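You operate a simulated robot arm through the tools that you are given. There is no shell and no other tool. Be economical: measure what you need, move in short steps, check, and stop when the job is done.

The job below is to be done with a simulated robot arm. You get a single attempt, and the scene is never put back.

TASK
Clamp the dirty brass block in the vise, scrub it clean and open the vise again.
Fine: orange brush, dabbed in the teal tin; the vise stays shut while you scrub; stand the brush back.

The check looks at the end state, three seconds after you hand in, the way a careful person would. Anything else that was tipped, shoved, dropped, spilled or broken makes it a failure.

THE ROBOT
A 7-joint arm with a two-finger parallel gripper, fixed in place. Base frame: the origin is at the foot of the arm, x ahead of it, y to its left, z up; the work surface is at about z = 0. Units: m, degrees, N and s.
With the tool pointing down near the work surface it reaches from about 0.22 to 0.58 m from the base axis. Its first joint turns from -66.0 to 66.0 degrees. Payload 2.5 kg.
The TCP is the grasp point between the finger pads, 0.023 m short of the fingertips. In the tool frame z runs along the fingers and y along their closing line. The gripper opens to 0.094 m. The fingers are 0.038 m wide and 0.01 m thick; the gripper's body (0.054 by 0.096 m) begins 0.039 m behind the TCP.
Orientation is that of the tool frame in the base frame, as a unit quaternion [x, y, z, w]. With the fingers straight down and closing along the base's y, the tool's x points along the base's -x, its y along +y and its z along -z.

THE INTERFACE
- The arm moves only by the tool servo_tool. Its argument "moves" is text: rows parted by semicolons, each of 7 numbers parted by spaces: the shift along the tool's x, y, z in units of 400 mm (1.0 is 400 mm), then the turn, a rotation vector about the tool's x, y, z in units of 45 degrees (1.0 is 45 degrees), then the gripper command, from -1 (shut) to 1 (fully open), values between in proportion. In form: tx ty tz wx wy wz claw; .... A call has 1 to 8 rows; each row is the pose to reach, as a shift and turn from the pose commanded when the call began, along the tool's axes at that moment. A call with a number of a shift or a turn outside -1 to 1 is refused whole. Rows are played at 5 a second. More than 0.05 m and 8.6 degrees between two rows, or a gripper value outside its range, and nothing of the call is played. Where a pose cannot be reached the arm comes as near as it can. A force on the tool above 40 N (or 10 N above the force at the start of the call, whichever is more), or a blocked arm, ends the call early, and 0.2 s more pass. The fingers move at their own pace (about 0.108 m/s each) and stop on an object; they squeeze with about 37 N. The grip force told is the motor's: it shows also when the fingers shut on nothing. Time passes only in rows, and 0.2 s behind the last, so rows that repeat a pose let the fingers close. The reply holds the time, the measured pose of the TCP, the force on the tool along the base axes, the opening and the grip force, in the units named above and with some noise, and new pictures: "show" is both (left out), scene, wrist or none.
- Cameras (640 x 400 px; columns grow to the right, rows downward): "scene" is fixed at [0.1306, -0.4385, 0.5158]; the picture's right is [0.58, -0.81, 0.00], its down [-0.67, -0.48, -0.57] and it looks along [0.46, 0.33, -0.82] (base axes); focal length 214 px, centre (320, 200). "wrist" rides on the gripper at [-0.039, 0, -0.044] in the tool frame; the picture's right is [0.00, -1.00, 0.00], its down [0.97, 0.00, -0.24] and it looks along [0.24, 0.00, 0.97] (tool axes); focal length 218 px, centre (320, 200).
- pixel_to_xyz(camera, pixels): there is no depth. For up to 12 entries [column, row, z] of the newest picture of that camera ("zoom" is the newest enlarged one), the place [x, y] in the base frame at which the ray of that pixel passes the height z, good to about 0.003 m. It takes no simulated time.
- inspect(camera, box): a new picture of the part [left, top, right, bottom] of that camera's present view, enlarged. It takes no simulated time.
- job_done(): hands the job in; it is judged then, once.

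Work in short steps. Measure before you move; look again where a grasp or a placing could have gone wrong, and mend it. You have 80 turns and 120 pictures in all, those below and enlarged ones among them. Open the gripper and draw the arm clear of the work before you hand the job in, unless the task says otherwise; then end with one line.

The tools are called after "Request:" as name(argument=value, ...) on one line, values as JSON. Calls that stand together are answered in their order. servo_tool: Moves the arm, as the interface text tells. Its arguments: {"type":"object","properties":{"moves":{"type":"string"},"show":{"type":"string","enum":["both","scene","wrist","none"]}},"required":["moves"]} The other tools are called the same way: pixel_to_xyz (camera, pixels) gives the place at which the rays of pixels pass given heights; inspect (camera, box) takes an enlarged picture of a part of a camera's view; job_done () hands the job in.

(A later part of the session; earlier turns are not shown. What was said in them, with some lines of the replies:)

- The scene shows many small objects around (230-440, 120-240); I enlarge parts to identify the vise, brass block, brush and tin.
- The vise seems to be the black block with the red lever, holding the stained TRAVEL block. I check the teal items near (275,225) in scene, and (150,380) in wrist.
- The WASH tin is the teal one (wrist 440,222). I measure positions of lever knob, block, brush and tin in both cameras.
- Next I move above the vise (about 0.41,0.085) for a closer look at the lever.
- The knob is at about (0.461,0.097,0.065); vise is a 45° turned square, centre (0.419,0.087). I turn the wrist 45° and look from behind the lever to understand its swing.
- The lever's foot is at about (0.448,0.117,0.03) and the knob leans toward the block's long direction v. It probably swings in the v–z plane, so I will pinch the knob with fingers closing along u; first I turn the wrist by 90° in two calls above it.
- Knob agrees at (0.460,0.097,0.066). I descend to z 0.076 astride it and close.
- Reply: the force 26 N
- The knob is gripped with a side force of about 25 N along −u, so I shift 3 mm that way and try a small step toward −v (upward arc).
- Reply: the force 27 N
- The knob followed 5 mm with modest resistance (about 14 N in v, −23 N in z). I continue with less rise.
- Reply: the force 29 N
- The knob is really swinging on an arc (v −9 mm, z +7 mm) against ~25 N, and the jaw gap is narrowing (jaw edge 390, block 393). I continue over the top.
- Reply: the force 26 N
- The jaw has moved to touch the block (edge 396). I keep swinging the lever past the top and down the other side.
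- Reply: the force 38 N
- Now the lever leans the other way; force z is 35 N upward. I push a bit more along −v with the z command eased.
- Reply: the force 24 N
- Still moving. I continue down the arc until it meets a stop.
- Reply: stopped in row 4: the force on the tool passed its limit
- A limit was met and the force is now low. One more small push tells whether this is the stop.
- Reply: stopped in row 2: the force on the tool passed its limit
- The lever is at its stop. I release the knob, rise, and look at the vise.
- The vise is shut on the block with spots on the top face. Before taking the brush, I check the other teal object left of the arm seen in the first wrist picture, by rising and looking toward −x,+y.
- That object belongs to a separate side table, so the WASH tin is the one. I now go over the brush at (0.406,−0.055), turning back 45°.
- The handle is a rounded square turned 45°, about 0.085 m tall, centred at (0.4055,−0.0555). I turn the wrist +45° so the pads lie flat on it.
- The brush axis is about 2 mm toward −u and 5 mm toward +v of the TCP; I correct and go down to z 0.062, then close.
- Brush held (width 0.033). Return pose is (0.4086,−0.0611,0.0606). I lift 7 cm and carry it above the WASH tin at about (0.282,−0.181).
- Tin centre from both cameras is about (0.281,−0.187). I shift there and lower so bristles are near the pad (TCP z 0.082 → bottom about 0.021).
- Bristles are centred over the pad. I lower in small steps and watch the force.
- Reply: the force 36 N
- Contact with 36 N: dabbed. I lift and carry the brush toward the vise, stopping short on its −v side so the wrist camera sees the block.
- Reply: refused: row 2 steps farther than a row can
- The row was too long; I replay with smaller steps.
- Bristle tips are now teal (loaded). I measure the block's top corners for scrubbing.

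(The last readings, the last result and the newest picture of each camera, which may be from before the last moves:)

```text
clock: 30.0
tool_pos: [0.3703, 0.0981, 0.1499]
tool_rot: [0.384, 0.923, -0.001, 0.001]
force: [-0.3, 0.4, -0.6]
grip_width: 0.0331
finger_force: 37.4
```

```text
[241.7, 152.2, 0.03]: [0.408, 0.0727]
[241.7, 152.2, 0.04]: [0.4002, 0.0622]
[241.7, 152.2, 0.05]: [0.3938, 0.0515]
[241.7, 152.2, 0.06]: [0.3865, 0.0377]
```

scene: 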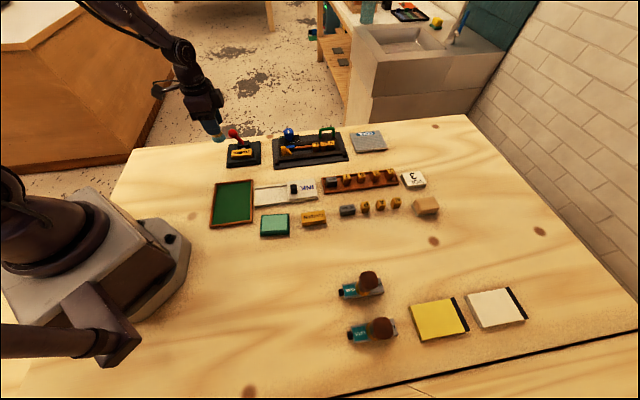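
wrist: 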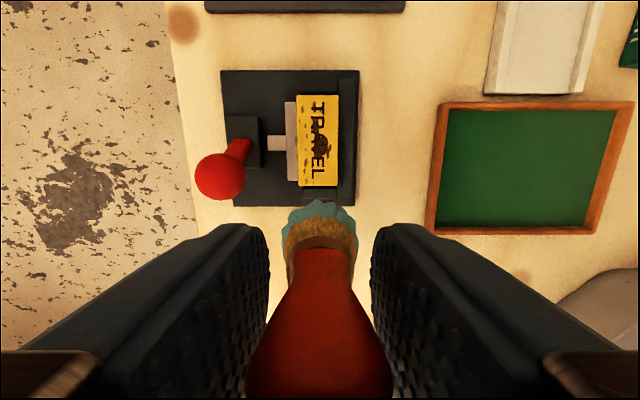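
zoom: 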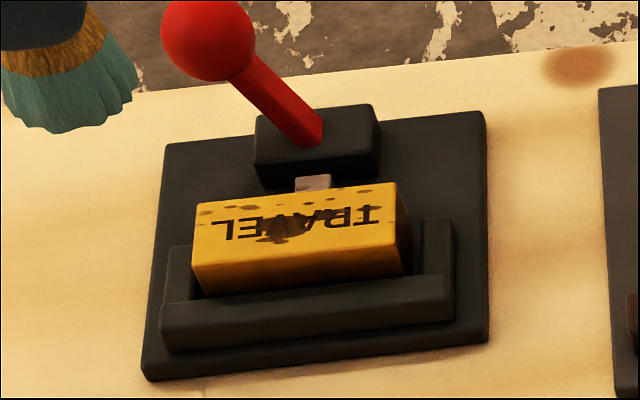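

Block top centre is about (0.4035,0.070), z≈0.034. I move above it and lower to TCP z 0.102.

Request:
servo_tool(moves="-0.055 0.004 0 0 0 0 -1;-0.109 0.008 0 0 0 0 -1;-0.109 0.008 0.06 0 0 0 -1;-0.109 0.008 0.12 0 0 0 -1;-0.109 0.008 0.12 0 0 0 -1", show="wrist")

Request:
inspect(camera="scene", box=[216, 125, 276, 175])

```text
clock: 31.2
tool_pos: [0.4051, 0.0684, 0.1022]
tool_rot: [0.384, 0.923, 0.0, 0.003]
force: [-0.2, 0.5, -0.3]
grip_width: 0.0332
finger_force: 36.5
```

wrist: 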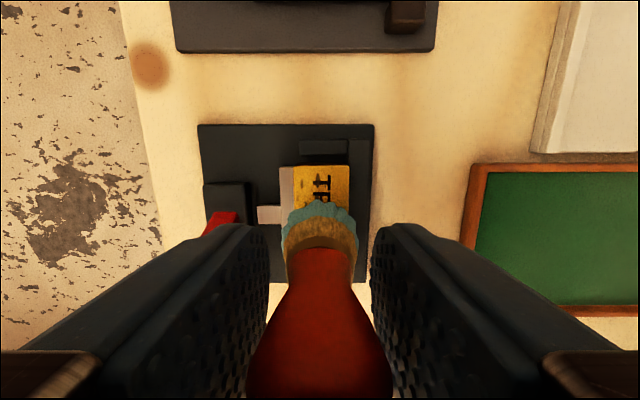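

```text
8.00 times, centred on (246, 150) of scene
```

zoom: 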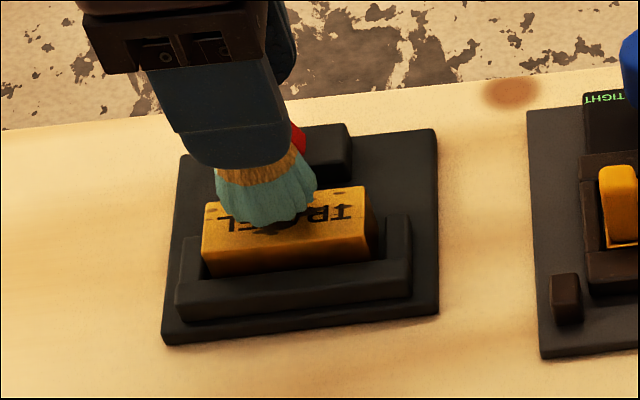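

Brush is just above the block centre. I lower in small steps until contact.

Request:
servo_tool(moves="0 0 0.005 0 0 0 -1;0 0 0.01 0 0 0 -1;0 0 0.015 0 0 0 -1;0 0 0.02 0 0 0 -1;0 0 0.02 0 0 0 -1", show="none")

```text
clock: 32.4
tool_pos: [0.4052, 0.0681, 0.0939]
tool_rot: [0.385, 0.923, -0.001, 0.002]
force: [0.1, 0.8, 0.4]
grip_width: 0.033
finger_force: 37.0
```

Request:
servo_tool(moves="0 0 0.003 0 0 0 -1;0 0 0.006 0 0 0 -1;0 0 0.006 0 0 0 -1", show="none")

```text
clock: 33.2
tool_pos: [0.4048, 0.0683, 0.0909]
tool_rot: [0.384, 0.923, -0.001, 0.003]
force: [-0.3, -0.3, -1.5]
grip_width: 0.0331
finger_force: 36.7
```

Still no contact; I go on down in 1 mm steps.

Request:
servo_tool(moves="0 0 0.0025 0 0 0 -1;0 0 0.005 0 0 0 -1;0 0 0.0075 0 0 0 -1;0 0 0.0075 0 0 0 -1", show="none")

```text
clock: 34.2
tool_pos: [0.4063, 0.0676, 0.0901]
tool_rot: [0.384, 0.923, 0.0, 0.004]
force: [-8.3, -0.5, 35.2]
grip_width: 0.0334
finger_force: 37.1
```

Contact at about z 0.0905 with 35 N. I ease 1.2 mm and scrub back and forth ±2 cm along the block.

Request:
servo_tool(moves="0 0 -0.003 0 0 0 -1;0.025 0 -0.003 0 0 0 -1;0.05 0 -0.003 0 0 0 -1;0.025 0 -0.003 0 0 0 -1;0 0 -0.003 0 0 0 -1;-0.025 0 -0.003 0 0 0 -1;-0.05 0 -0.003 0 0 0 -1;-0.025 0 -0.003 0 0 0 -1")

Request:
inspect(camera="scene", box=[216, 125, 276, 175])

```text
clock: 36.0
tool_pos: [0.4119, 0.0595, 0.091]
tool_rot: [0.384, 0.923, -0.001, 0.003]
force: [1.3, -2.5, 5.9]
grip_width: 0.033
finger_force: 37.5
```

scene: 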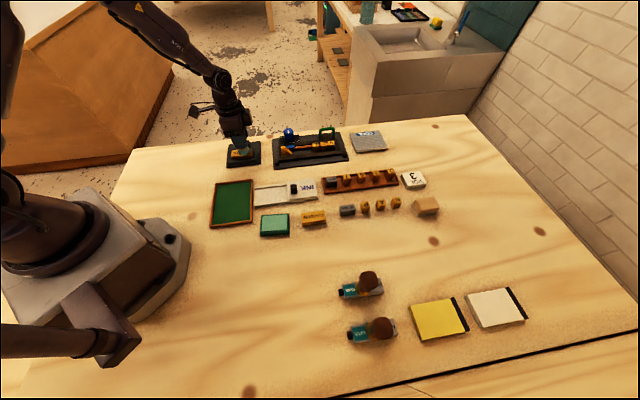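
wrist: 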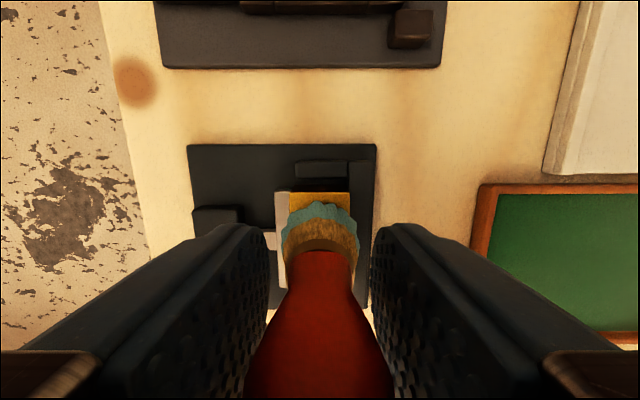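

```text
8.00 times, centred on (246, 150) of scene
```

zoom: 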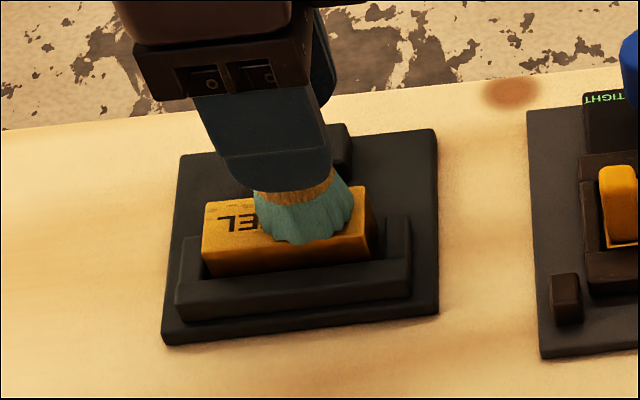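

Spots are fading. I press 0.5 mm more and do further strokes.

Request:
servo_tool(moves="0.025 0 0.001 0 0 0 -1;0.05 0 0.001 0 0 0 -1;0.085 0 0.001 0 0 0 -1;0.06 0 0.001 0 0 0 -1;0.03 0 0.001 0 0 0 -1;0 0 0.001 0 0 0 -1;-0.03 0 0.001 0 0 0 -1;0 0 0.001 0 0 0 -1", show="none")

Request:
servo_tool(moves="0.025 0.008 0 0 0 0 -1;0.05 0.008 0 0 0 0 -1;0.08 0 0 0 0 0 -1;0.06 -0.008 0 0 0 0 -1;0.03 -0.008 0 0 0 0 -1;0 -0.008 0 0 0 0 -1;-0.03 0 0 0 0 0 -1;0 0 0 0 0 0 -1", show="none")

Request:
servo_tool(moves="0.025 0 -0.06 0 0 0 -1;0.08 0 -0.15 0 0 0 -1;0.14 0 -0.15 0 0 0 -1;0.14 0 -0.15 0 0 0 -1")

Request:
inspect(camera="scene", box=[216, 125, 276, 175])

Request:
inspect(camera="wrist", box=[220, 70, 420, 270])

```text
clock: 37.8
tool_pos: [0.4135, 0.0595, 0.0906]
tool_rot: [0.385, 0.923, 0.0, 0.004]
force: [2.4, -3.4, 10.5]
grip_width: 0.0332
finger_force: 36.9
```

```text
clock: 39.6
tool_pos: [0.4128, 0.0605, 0.0901]
tool_rot: [0.383, 0.924, -0.001, 0.004]
force: [2.9, -4.4, 12.0]
grip_width: 0.0333
finger_force: 36.9
```

```text
clock: 40.6
tool_pos: [0.3718, 0.1005, 0.1502]
tool_rot: [0.384, 0.923, 0.0, 0.001]
force: [-0.4, 0.0, -1.6]
grip_width: 0.0332
finger_force: 37.0
```

scene: 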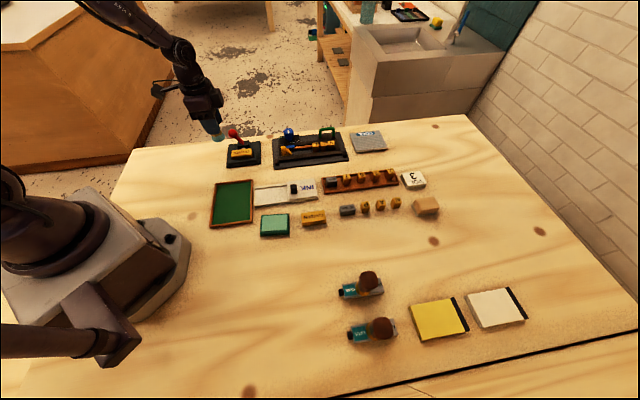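
wrist: 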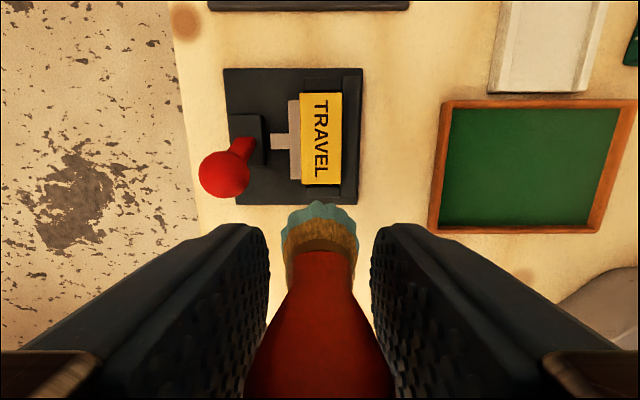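

```text
8.00 times, centred on (246, 150) of scene
```

zoom: 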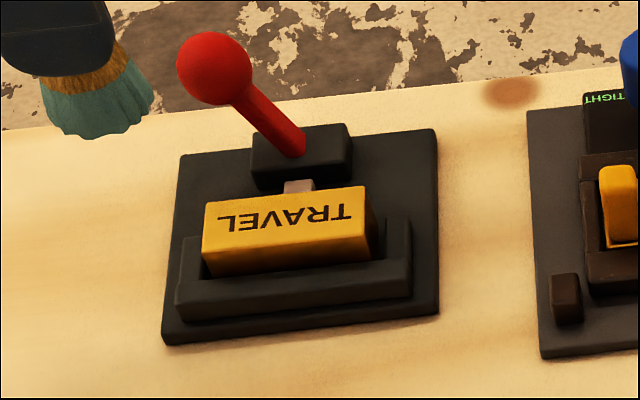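

```text
2.00 times, centred on (320, 170) of wrist
```

zoom: 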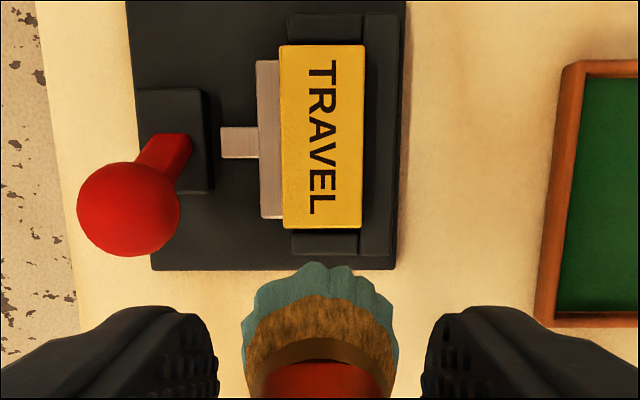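

The block is clean. I carry the brush back above its place (0.4086,−0.0611) at z 0.15.

Request:
servo_tool(moves="-0.07 -0.044 0 0 0 0 -1;-0.14 -0.088 0 0 0 0 -1;-0.21 -0.132 0 0 0 0 -1;-0.28 -0.176 0 0 0 0 -1;-0.351 -0.2206 0 0 0 0 -1;-0.351 -0.2206 0 0 0 0 -1;-0.351 -0.2206 0.1 0 0 0 -1;-0.351 -0.2206 0.19 0 0 0 -1", show="wrist")

```text
clock: 42.4
tool_pos: [0.4097, -0.0622, 0.0724]
tool_rot: [0.384, 0.923, 0.0, 0.003]
force: [0.8, 0.0, 0.0]
grip_width: 0.0333
finger_force: 36.7
```

wrist: 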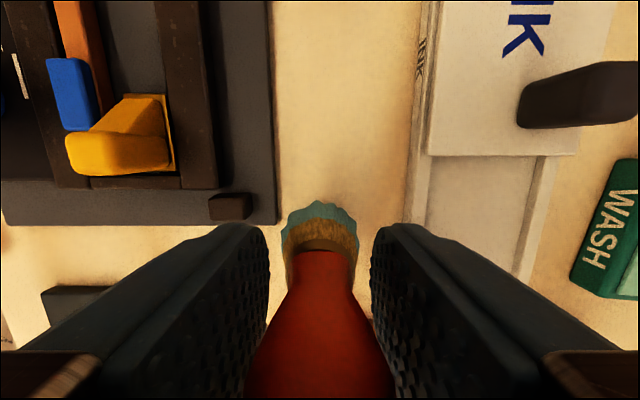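

Placed above the old spot, 12 mm up. I lower slowly until table contact.

Request:
servo_tool(moves="0.003 0.001 0.01 0 0 0 -1;0.003 0.001 0.02 0 0 0 -1;0.003 0.001 0.027 0 0 0 -1;0.003 0.001 0.027 0 0 0 -1", show="none")

```text
clock: 43.4
tool_pos: [0.4078, -0.0605, 0.0632]
tool_rot: [0.384, 0.923, -0.001, 0.002]
force: [-0.7, -0.4, -1.0]
grip_width: 0.0333
finger_force: 37.1
```

Request:
servo_tool(moves="0 0 0.0025 0 0 0 -1;0 0 0.005 0 0 0 -1;0 0 0.005 0 0 0 -1", show="none")

```text
clock: 44.2
tool_pos: [0.4088, -0.0611, 0.0615]
tool_rot: [0.385, 0.923, -0.001, 0.003]
force: [0.5, 0.6, -1.2]
grip_width: 0.0331
finger_force: 36.9
```

Request:
servo_tool(moves="0 0 0.0025 0 0 0 -1;0 0 0.004 0 0 0 -1;0 0 0.004 0 0 0 -1", show="none")

```text
clock: 45.0
tool_pos: [0.4092, -0.0599, 0.0589]
tool_rot: [0.385, 0.923, -0.001, 0.002]
force: [0.3, -0.7, -0.9]
grip_width: 0.0333
finger_force: 37.0
```

No contact force yet (brush slipped up slightly in the grip earlier). I go down another 1 mm at a time.

Request:
servo_tool(moves="0 0 0.0025 0 0 0 -1;0 0 0.0025 0 0 0 -1", show="none")

```text
clock: 45.6
tool_pos: [0.4093, -0.0589, 0.0591]
tool_rot: [0.384, 0.923, -0.002, 0.002]
force: [-0.8, 0.1, -0.4]
grip_width: 0.0332
finger_force: 36.8
```

Request:
servo_tool(moves="0 0 0.0025 0 0 0 -1;0 0 0.0025 0 0 0 -1", show="none")

Request:
inspect(camera="scene", box=[250, 145, 298, 185])

```text
clock: 46.2
tool_pos: [0.4085, -0.0599, 0.0584]
tool_rot: [0.385, 0.923, 0.0, 0.002]
force: [-3.4, 0.9, 9.4]
grip_width: 0.0333
finger_force: 37.0
```

```text
10.00 times, centred on (274, 165) of scene
```

zoom: 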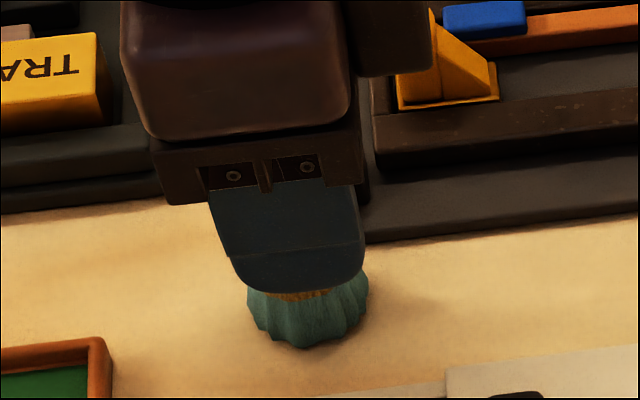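

Contact at 9 N; the brush stands in its old place. I open gently and rise straight up.

Request:
servo_tool(moves="0 0 0 0 0 0 -0.1;0 0 0 0 0 0 0.2;0 0 0 0 0 0 0.2;0 0 -0.06 0 0 0 0.2;0 0 -0.14 0 0 0 0.2;0 0 -0.25 0 0 0 0.2;0 0 -0.25 0 0 0 0.2", show="wrist")

Request:
inspect(camera="scene", box=[210, 120, 306, 200])

```text
clock: 47.8
tool_pos: [0.409, -0.059, 0.1589]
tool_rot: [0.385, 0.923, -0.001, 0.003]
force: [-1.3, -1.5, 0.0]
grip_width: 0.0567
finger_force: 0.0
```

wrist: 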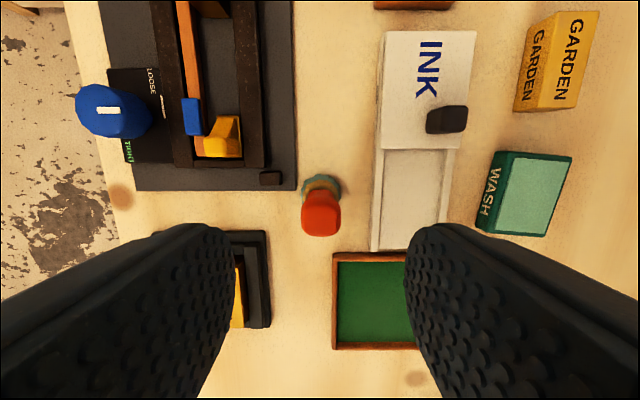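

```text
5.00 times, centred on (258, 160) of scene
```

zoom: 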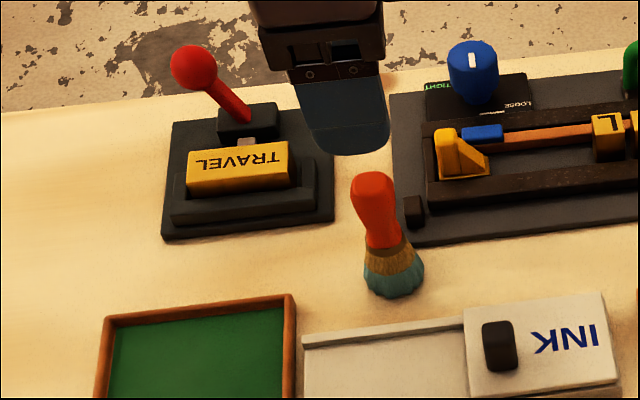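

Brush stands upright. Now I go above the lever knob at (0.4187,0.1357) with the claw at ~0.05 opening.

Request:
servo_tool(moves="0.065 0.07 0 0 0 0 0.1;0.13 0.14 0 0 0 0 0.1;0.2 0.22 0 0 0 0 0.1;0.265 0.29 0 0 0 0 0.1;0.329 0.36 0 0 0 0 0.1;0.329 0.36 0 0 0 0 0.1", show="wrist")

```text
clock: 49.2
tool_pos: [0.418, 0.1365, 0.1569]
tool_rot: [0.384, 0.923, 0.0, 0.002]
force: [-0.8, -1.0, -0.3]
grip_width: 0.0515
finger_force: 0.0
```

wrist: 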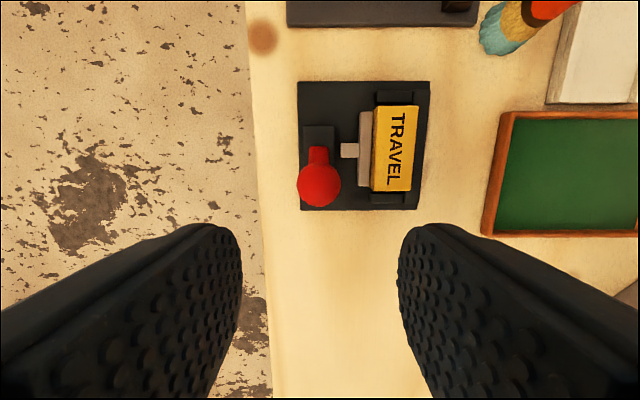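

Request:
pixel_to_xyz(camera="wrist", pixels=[[319, 184, 0.055], [319, 184, 0.065]])

```text
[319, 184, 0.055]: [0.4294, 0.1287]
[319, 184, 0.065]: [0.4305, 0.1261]
```

The knob is actually at (0.430,0.127,0.065) — it had slid forward in the pads, giving a symmetric ±45° swing. I centre on it, descend to z 0.076 and close.

Request:
servo_tool(moves="-0.0365 0 0.06 0 0 0 0.1;-0.0365 0 0.13 0 0 0 0.1;-0.0365 0 0.2025 0 0 0 0.1;-0.0365 0 0.2025 0 0 0 0.1;-0.0365 0 0.2025 0 0 0 -1;-0.0365 0 0.2025 0 0 0 -1;-0.0365 0 0.2025 0 0 0 -1", show="wrist")

```text
clock: 50.8
tool_pos: [0.429, 0.1252, 0.076]
tool_rot: [0.385, 0.923, 0.001, 0.003]
force: [13.1, 5.9, -16.0]
grip_width: 0.0279
finger_force: 45.0
```

wrist: 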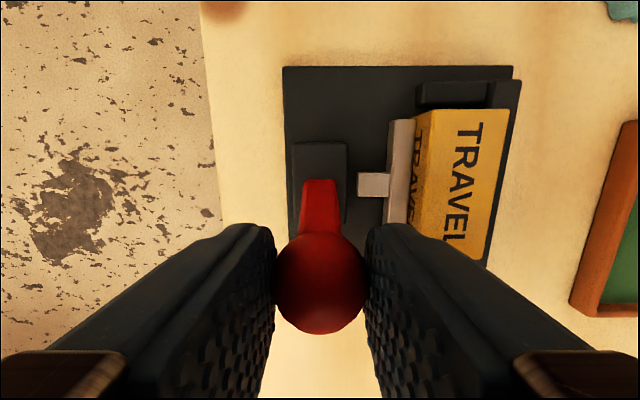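

Gripped with low side force. I swing the knob along its arc toward +v (−x tool), rising to the top.

Request:
servo_tool(moves="-0.01 0 -0.008 0 0 0 -1;-0.02 0 -0.014 0 0 0 -1;-0.03 0 -0.018 0 0 0 -1;-0.04 0 -0.02 0 0 0 -1;-0.052 0 -0.021 0 0 0 -1;-0.06 0 -0.021 0 0 0 -1", show="wrist")

```text
clock: 51.2
tool_pos: [0.4288, 0.126, 0.0767]
tool_rot: [0.383, 0.924, 0.0, 0.0]
force: [2.3, 0.6, -1.9]
grip_width: 0.0279
finger_force: 45.1
stopped in row 1: the force on the tool passed its limit (the readings are from after the stop); the commanded pose is now the measured one
```

wrist: 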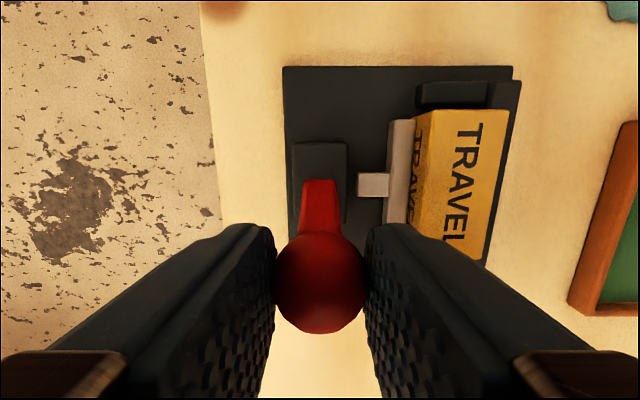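

The force limit tripped due to the rise; the command is now reset near zero force. I retry with smaller steps.

Request:
servo_tool(moves="-0.004 0 -0.001 0 0 0 -1;-0.008 0 -0.003 0 0 0 -1;-0.012 0 -0.005 0 0 0 -1;-0.016 0 -0.007 0 0 0 -1", show="none")

```text
clock: 52.2
tool_pos: [0.4326, 0.123, 0.0779]
tool_rot: [0.381, 0.925, 0.0, -0.004]
force: [-8.0, 16.2, -18.4]
grip_width: 0.0276
finger_force: 44.3
```

Moving now with about 25 N. I continue.

Request:
servo_tool(moves="-0.006 0 -0.003 0 0 0 -1;-0.012 0 -0.006 0 0 0 -1;-0.018 0 -0.009 0 0 0 -1;-0.026 0 -0.011 0 0 0 -1;-0.034 0 -0.012 0 0 0 -1", show="wrist")

```text
clock: 53.4
tool_pos: [0.4425, 0.1135, 0.0841]
tool_rot: [0.382, 0.924, -0.001, -0.003]
force: [-20.1, 12.2, -4.5]
grip_width: 0.0279
finger_force: 45.3
```

wrist: 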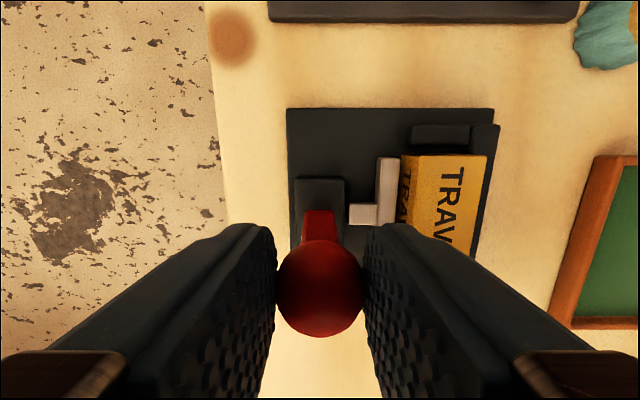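

The jaw is retracting. I continue over the top and down the +v side.

Request:
servo_tool(moves="-0.01 0 -0.001 0 0 0 -1;-0.02 0 0 0 0 0 -1;-0.03 0 0.001 0 0 0 -1;-0.04 0 0.004 0 0 0 -1;-0.045 0 0.006 0 0 0 -1", show="wrist")

```text
clock: 54.6
tool_pos: [0.4556, 0.0988, 0.0822]
tool_rot: [0.383, 0.924, 0.0, -0.001]
force: [-19.9, 9.3, 17.6]
grip_width: 0.028
finger_force: 45.0
```

wrist: 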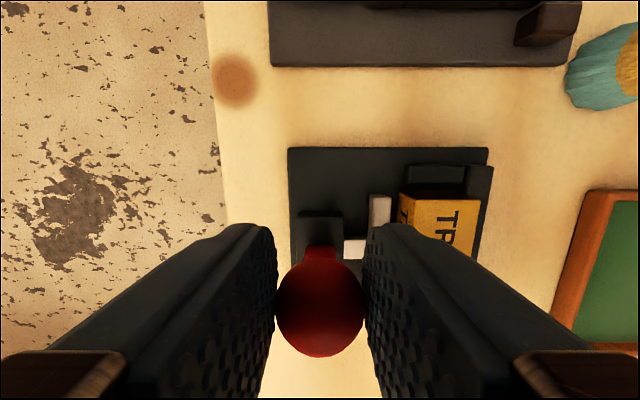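

The jaw has drawn back from the block (jaw 391, block 400), but the knob has slid backward in the pads (row 308). I regrip it centred before finishing the swing.

Request:
servo_tool(moves="0 0 0 0 0 0 -0.2;0 0 0 0 0 0 -0.2;0.015 0 -0.002 0 0 0 -0.2;0.03 0 -0.006 0 0 0 -0.2;0.03 0 -0.006 0 0 0 -0.2;0.03 0 -0.006 0 0 0 -1;0.03 0 -0.006 0 0 0 -1", show="wrist")

```text
clock: 56.2
tool_pos: [0.4478, 0.1071, 0.0854]
tool_rot: [0.383, 0.924, 0.0, 0.0]
force: [-2.1, -1.6, 3.4]
grip_width: 0.028
finger_force: 44.9
```

wrist: 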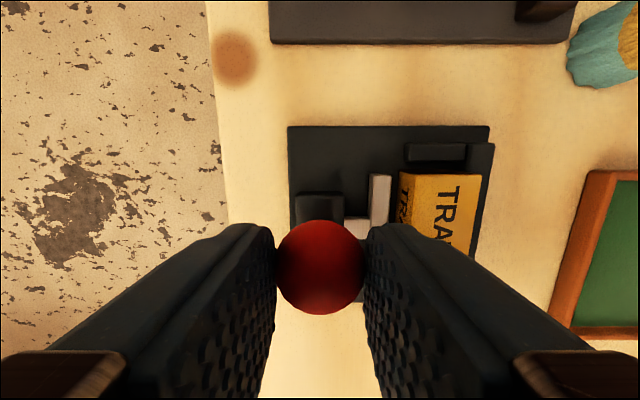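

Regripped, force near zero. I finish the swing down the +v side.

Request:
servo_tool(moves="-0.01 0 0.001 0 0 0 -1;-0.02 0 0.004 0 0 0 -1;-0.03 0 0.009 0 0 0 -1;-0.04 0 0.014 0 0 0 -1;-0.047 0 0.019 0 0 0 -1;-0.052 0 0.022 0 0 0 -1", show="wrist")

```text
clock: 57.7
tool_pos: [0.4591, 0.0948, 0.0765]
tool_rot: [0.382, 0.924, 0.0, -0.003]
force: [-4.4, 0.8, 3.8]
grip_width: 0.0277
finger_force: 44.9
stopped in row 6: the force on the tool passed its limit (the readings are from after the stop); the commanded pose is now the measured one
```

wrist: 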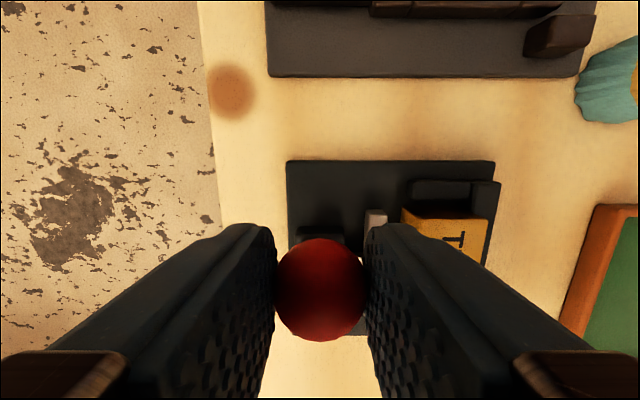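

The knob is back at its starting height and hit the stop. I release, rise and look.

Request:
servo_tool(moves="0 0 0 0 0 0 0;0 0 0 0 0 0 0.1;0 0 -0.08 0 0 0 0.1;0 0 -0.18 0 0 0 0.1;0.1 0 -0.28 0 0 0 0.5;0.18 0 -0.36 0 0 0 1;0.18 0 -0.36 0 0 0 1")

Request:
inspect(camera="scene", box=[210, 120, 306, 180])

Request:
inspect(camera="wrist", box=[260, 50, 400, 190])

```text
refused: row 5 steps farther than a row can; nothing moved
```

```text
6.67 times, centred on (258, 150) of scene
```

zoom: 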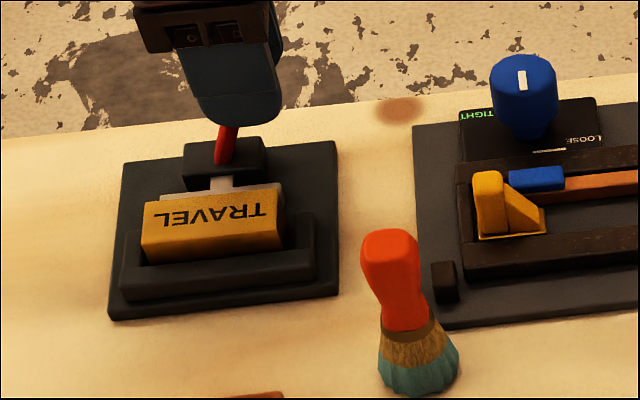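

```text
2.86 times, centred on (330, 120) of wrist
```

zoom: 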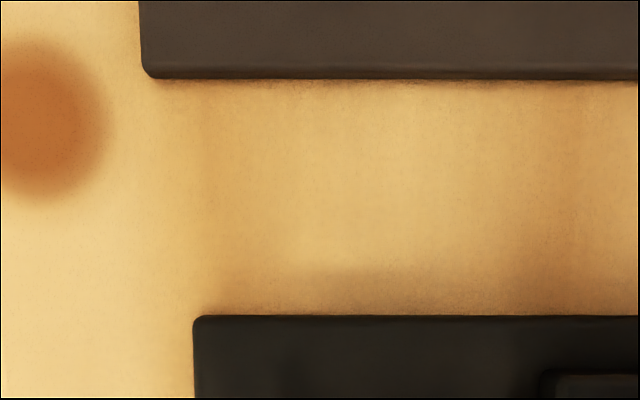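

The row was too long; I repeat with shorter steps.

Request:
servo_tool(moves="0 0 0 0 0 0 0;0 0 0 0 0 0 0.1;0 0 -0.08 0 0 0 0.1;0 0 -0.18 0 0 0 0.1;0.06 0 -0.25 0 0 0 0.5;0.12 0 -0.32 0 0 0 1;0.18 0 -0.38 0 0 0 1;0.18 0 -0.38 0 0 0 1")

Request:
inspect(camera="scene", box=[210, 120, 306, 180])

Request:
inspect(camera="wrist", box=[260, 50, 400, 190])

```text
clock: 59.5
tool_pos: [0.4091, 0.1463, 0.2286]
tool_rot: [0.383, 0.924, 0.0, -0.003]
force: [-0.4, 0.2, 0.1]
grip_width: 0.094
finger_force: 0.1
```

scene: 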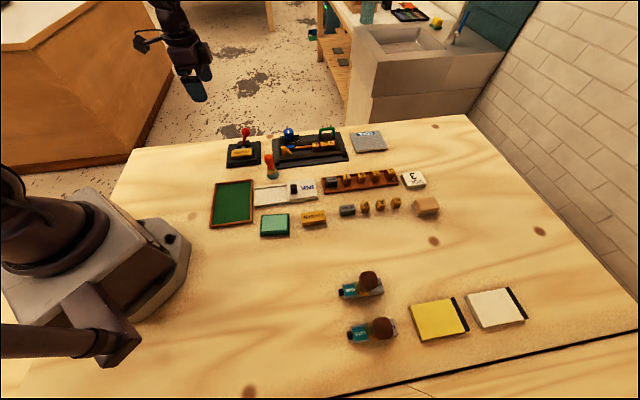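
wrist: 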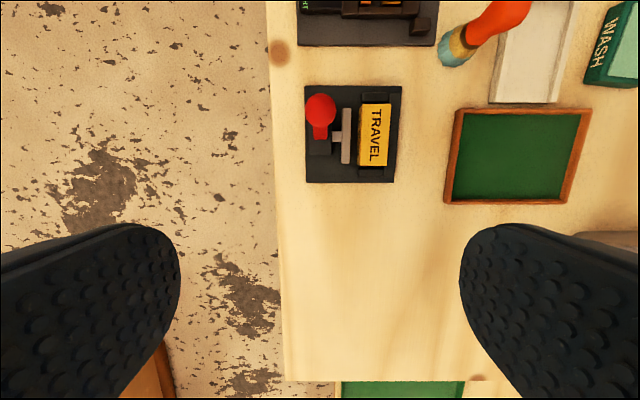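

```text
6.67 times, centred on (258, 150) of scene
```

zoom: 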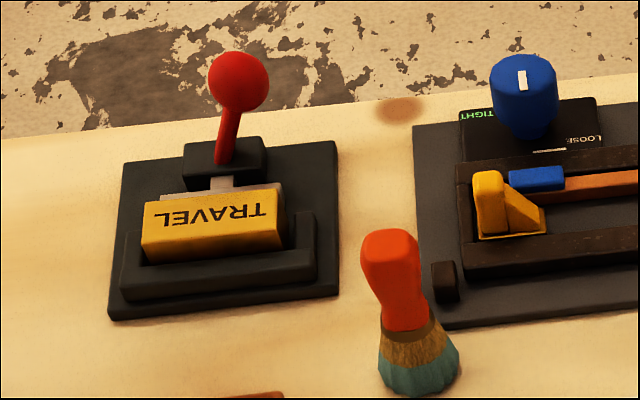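

```text
2.86 times, centred on (330, 120) of wrist
```

zoom: 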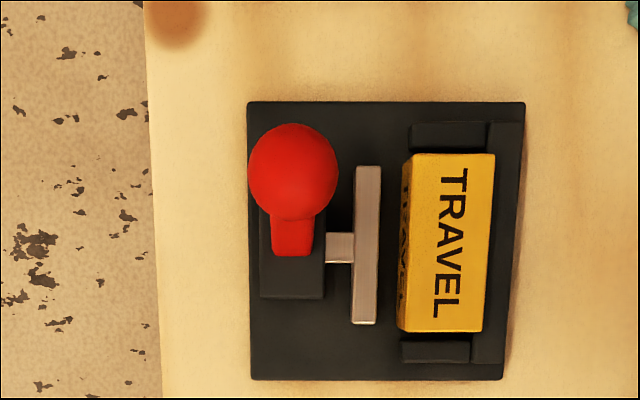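

The vise is open with a clear jaw gap, the TRAVEL block is clean in its place, and the brush stands upright at its old spot. The gripper is open and well clear, so I hand in.

Request:
job_done()

```text
The job is handed in.
```

I clamped the brass TRAVEL block in the vise and scrubbed it clean with the orange brush, dabbed in the teal WASH tin. The brush is standing back in its place, the vise is open again, and the job is handed in.
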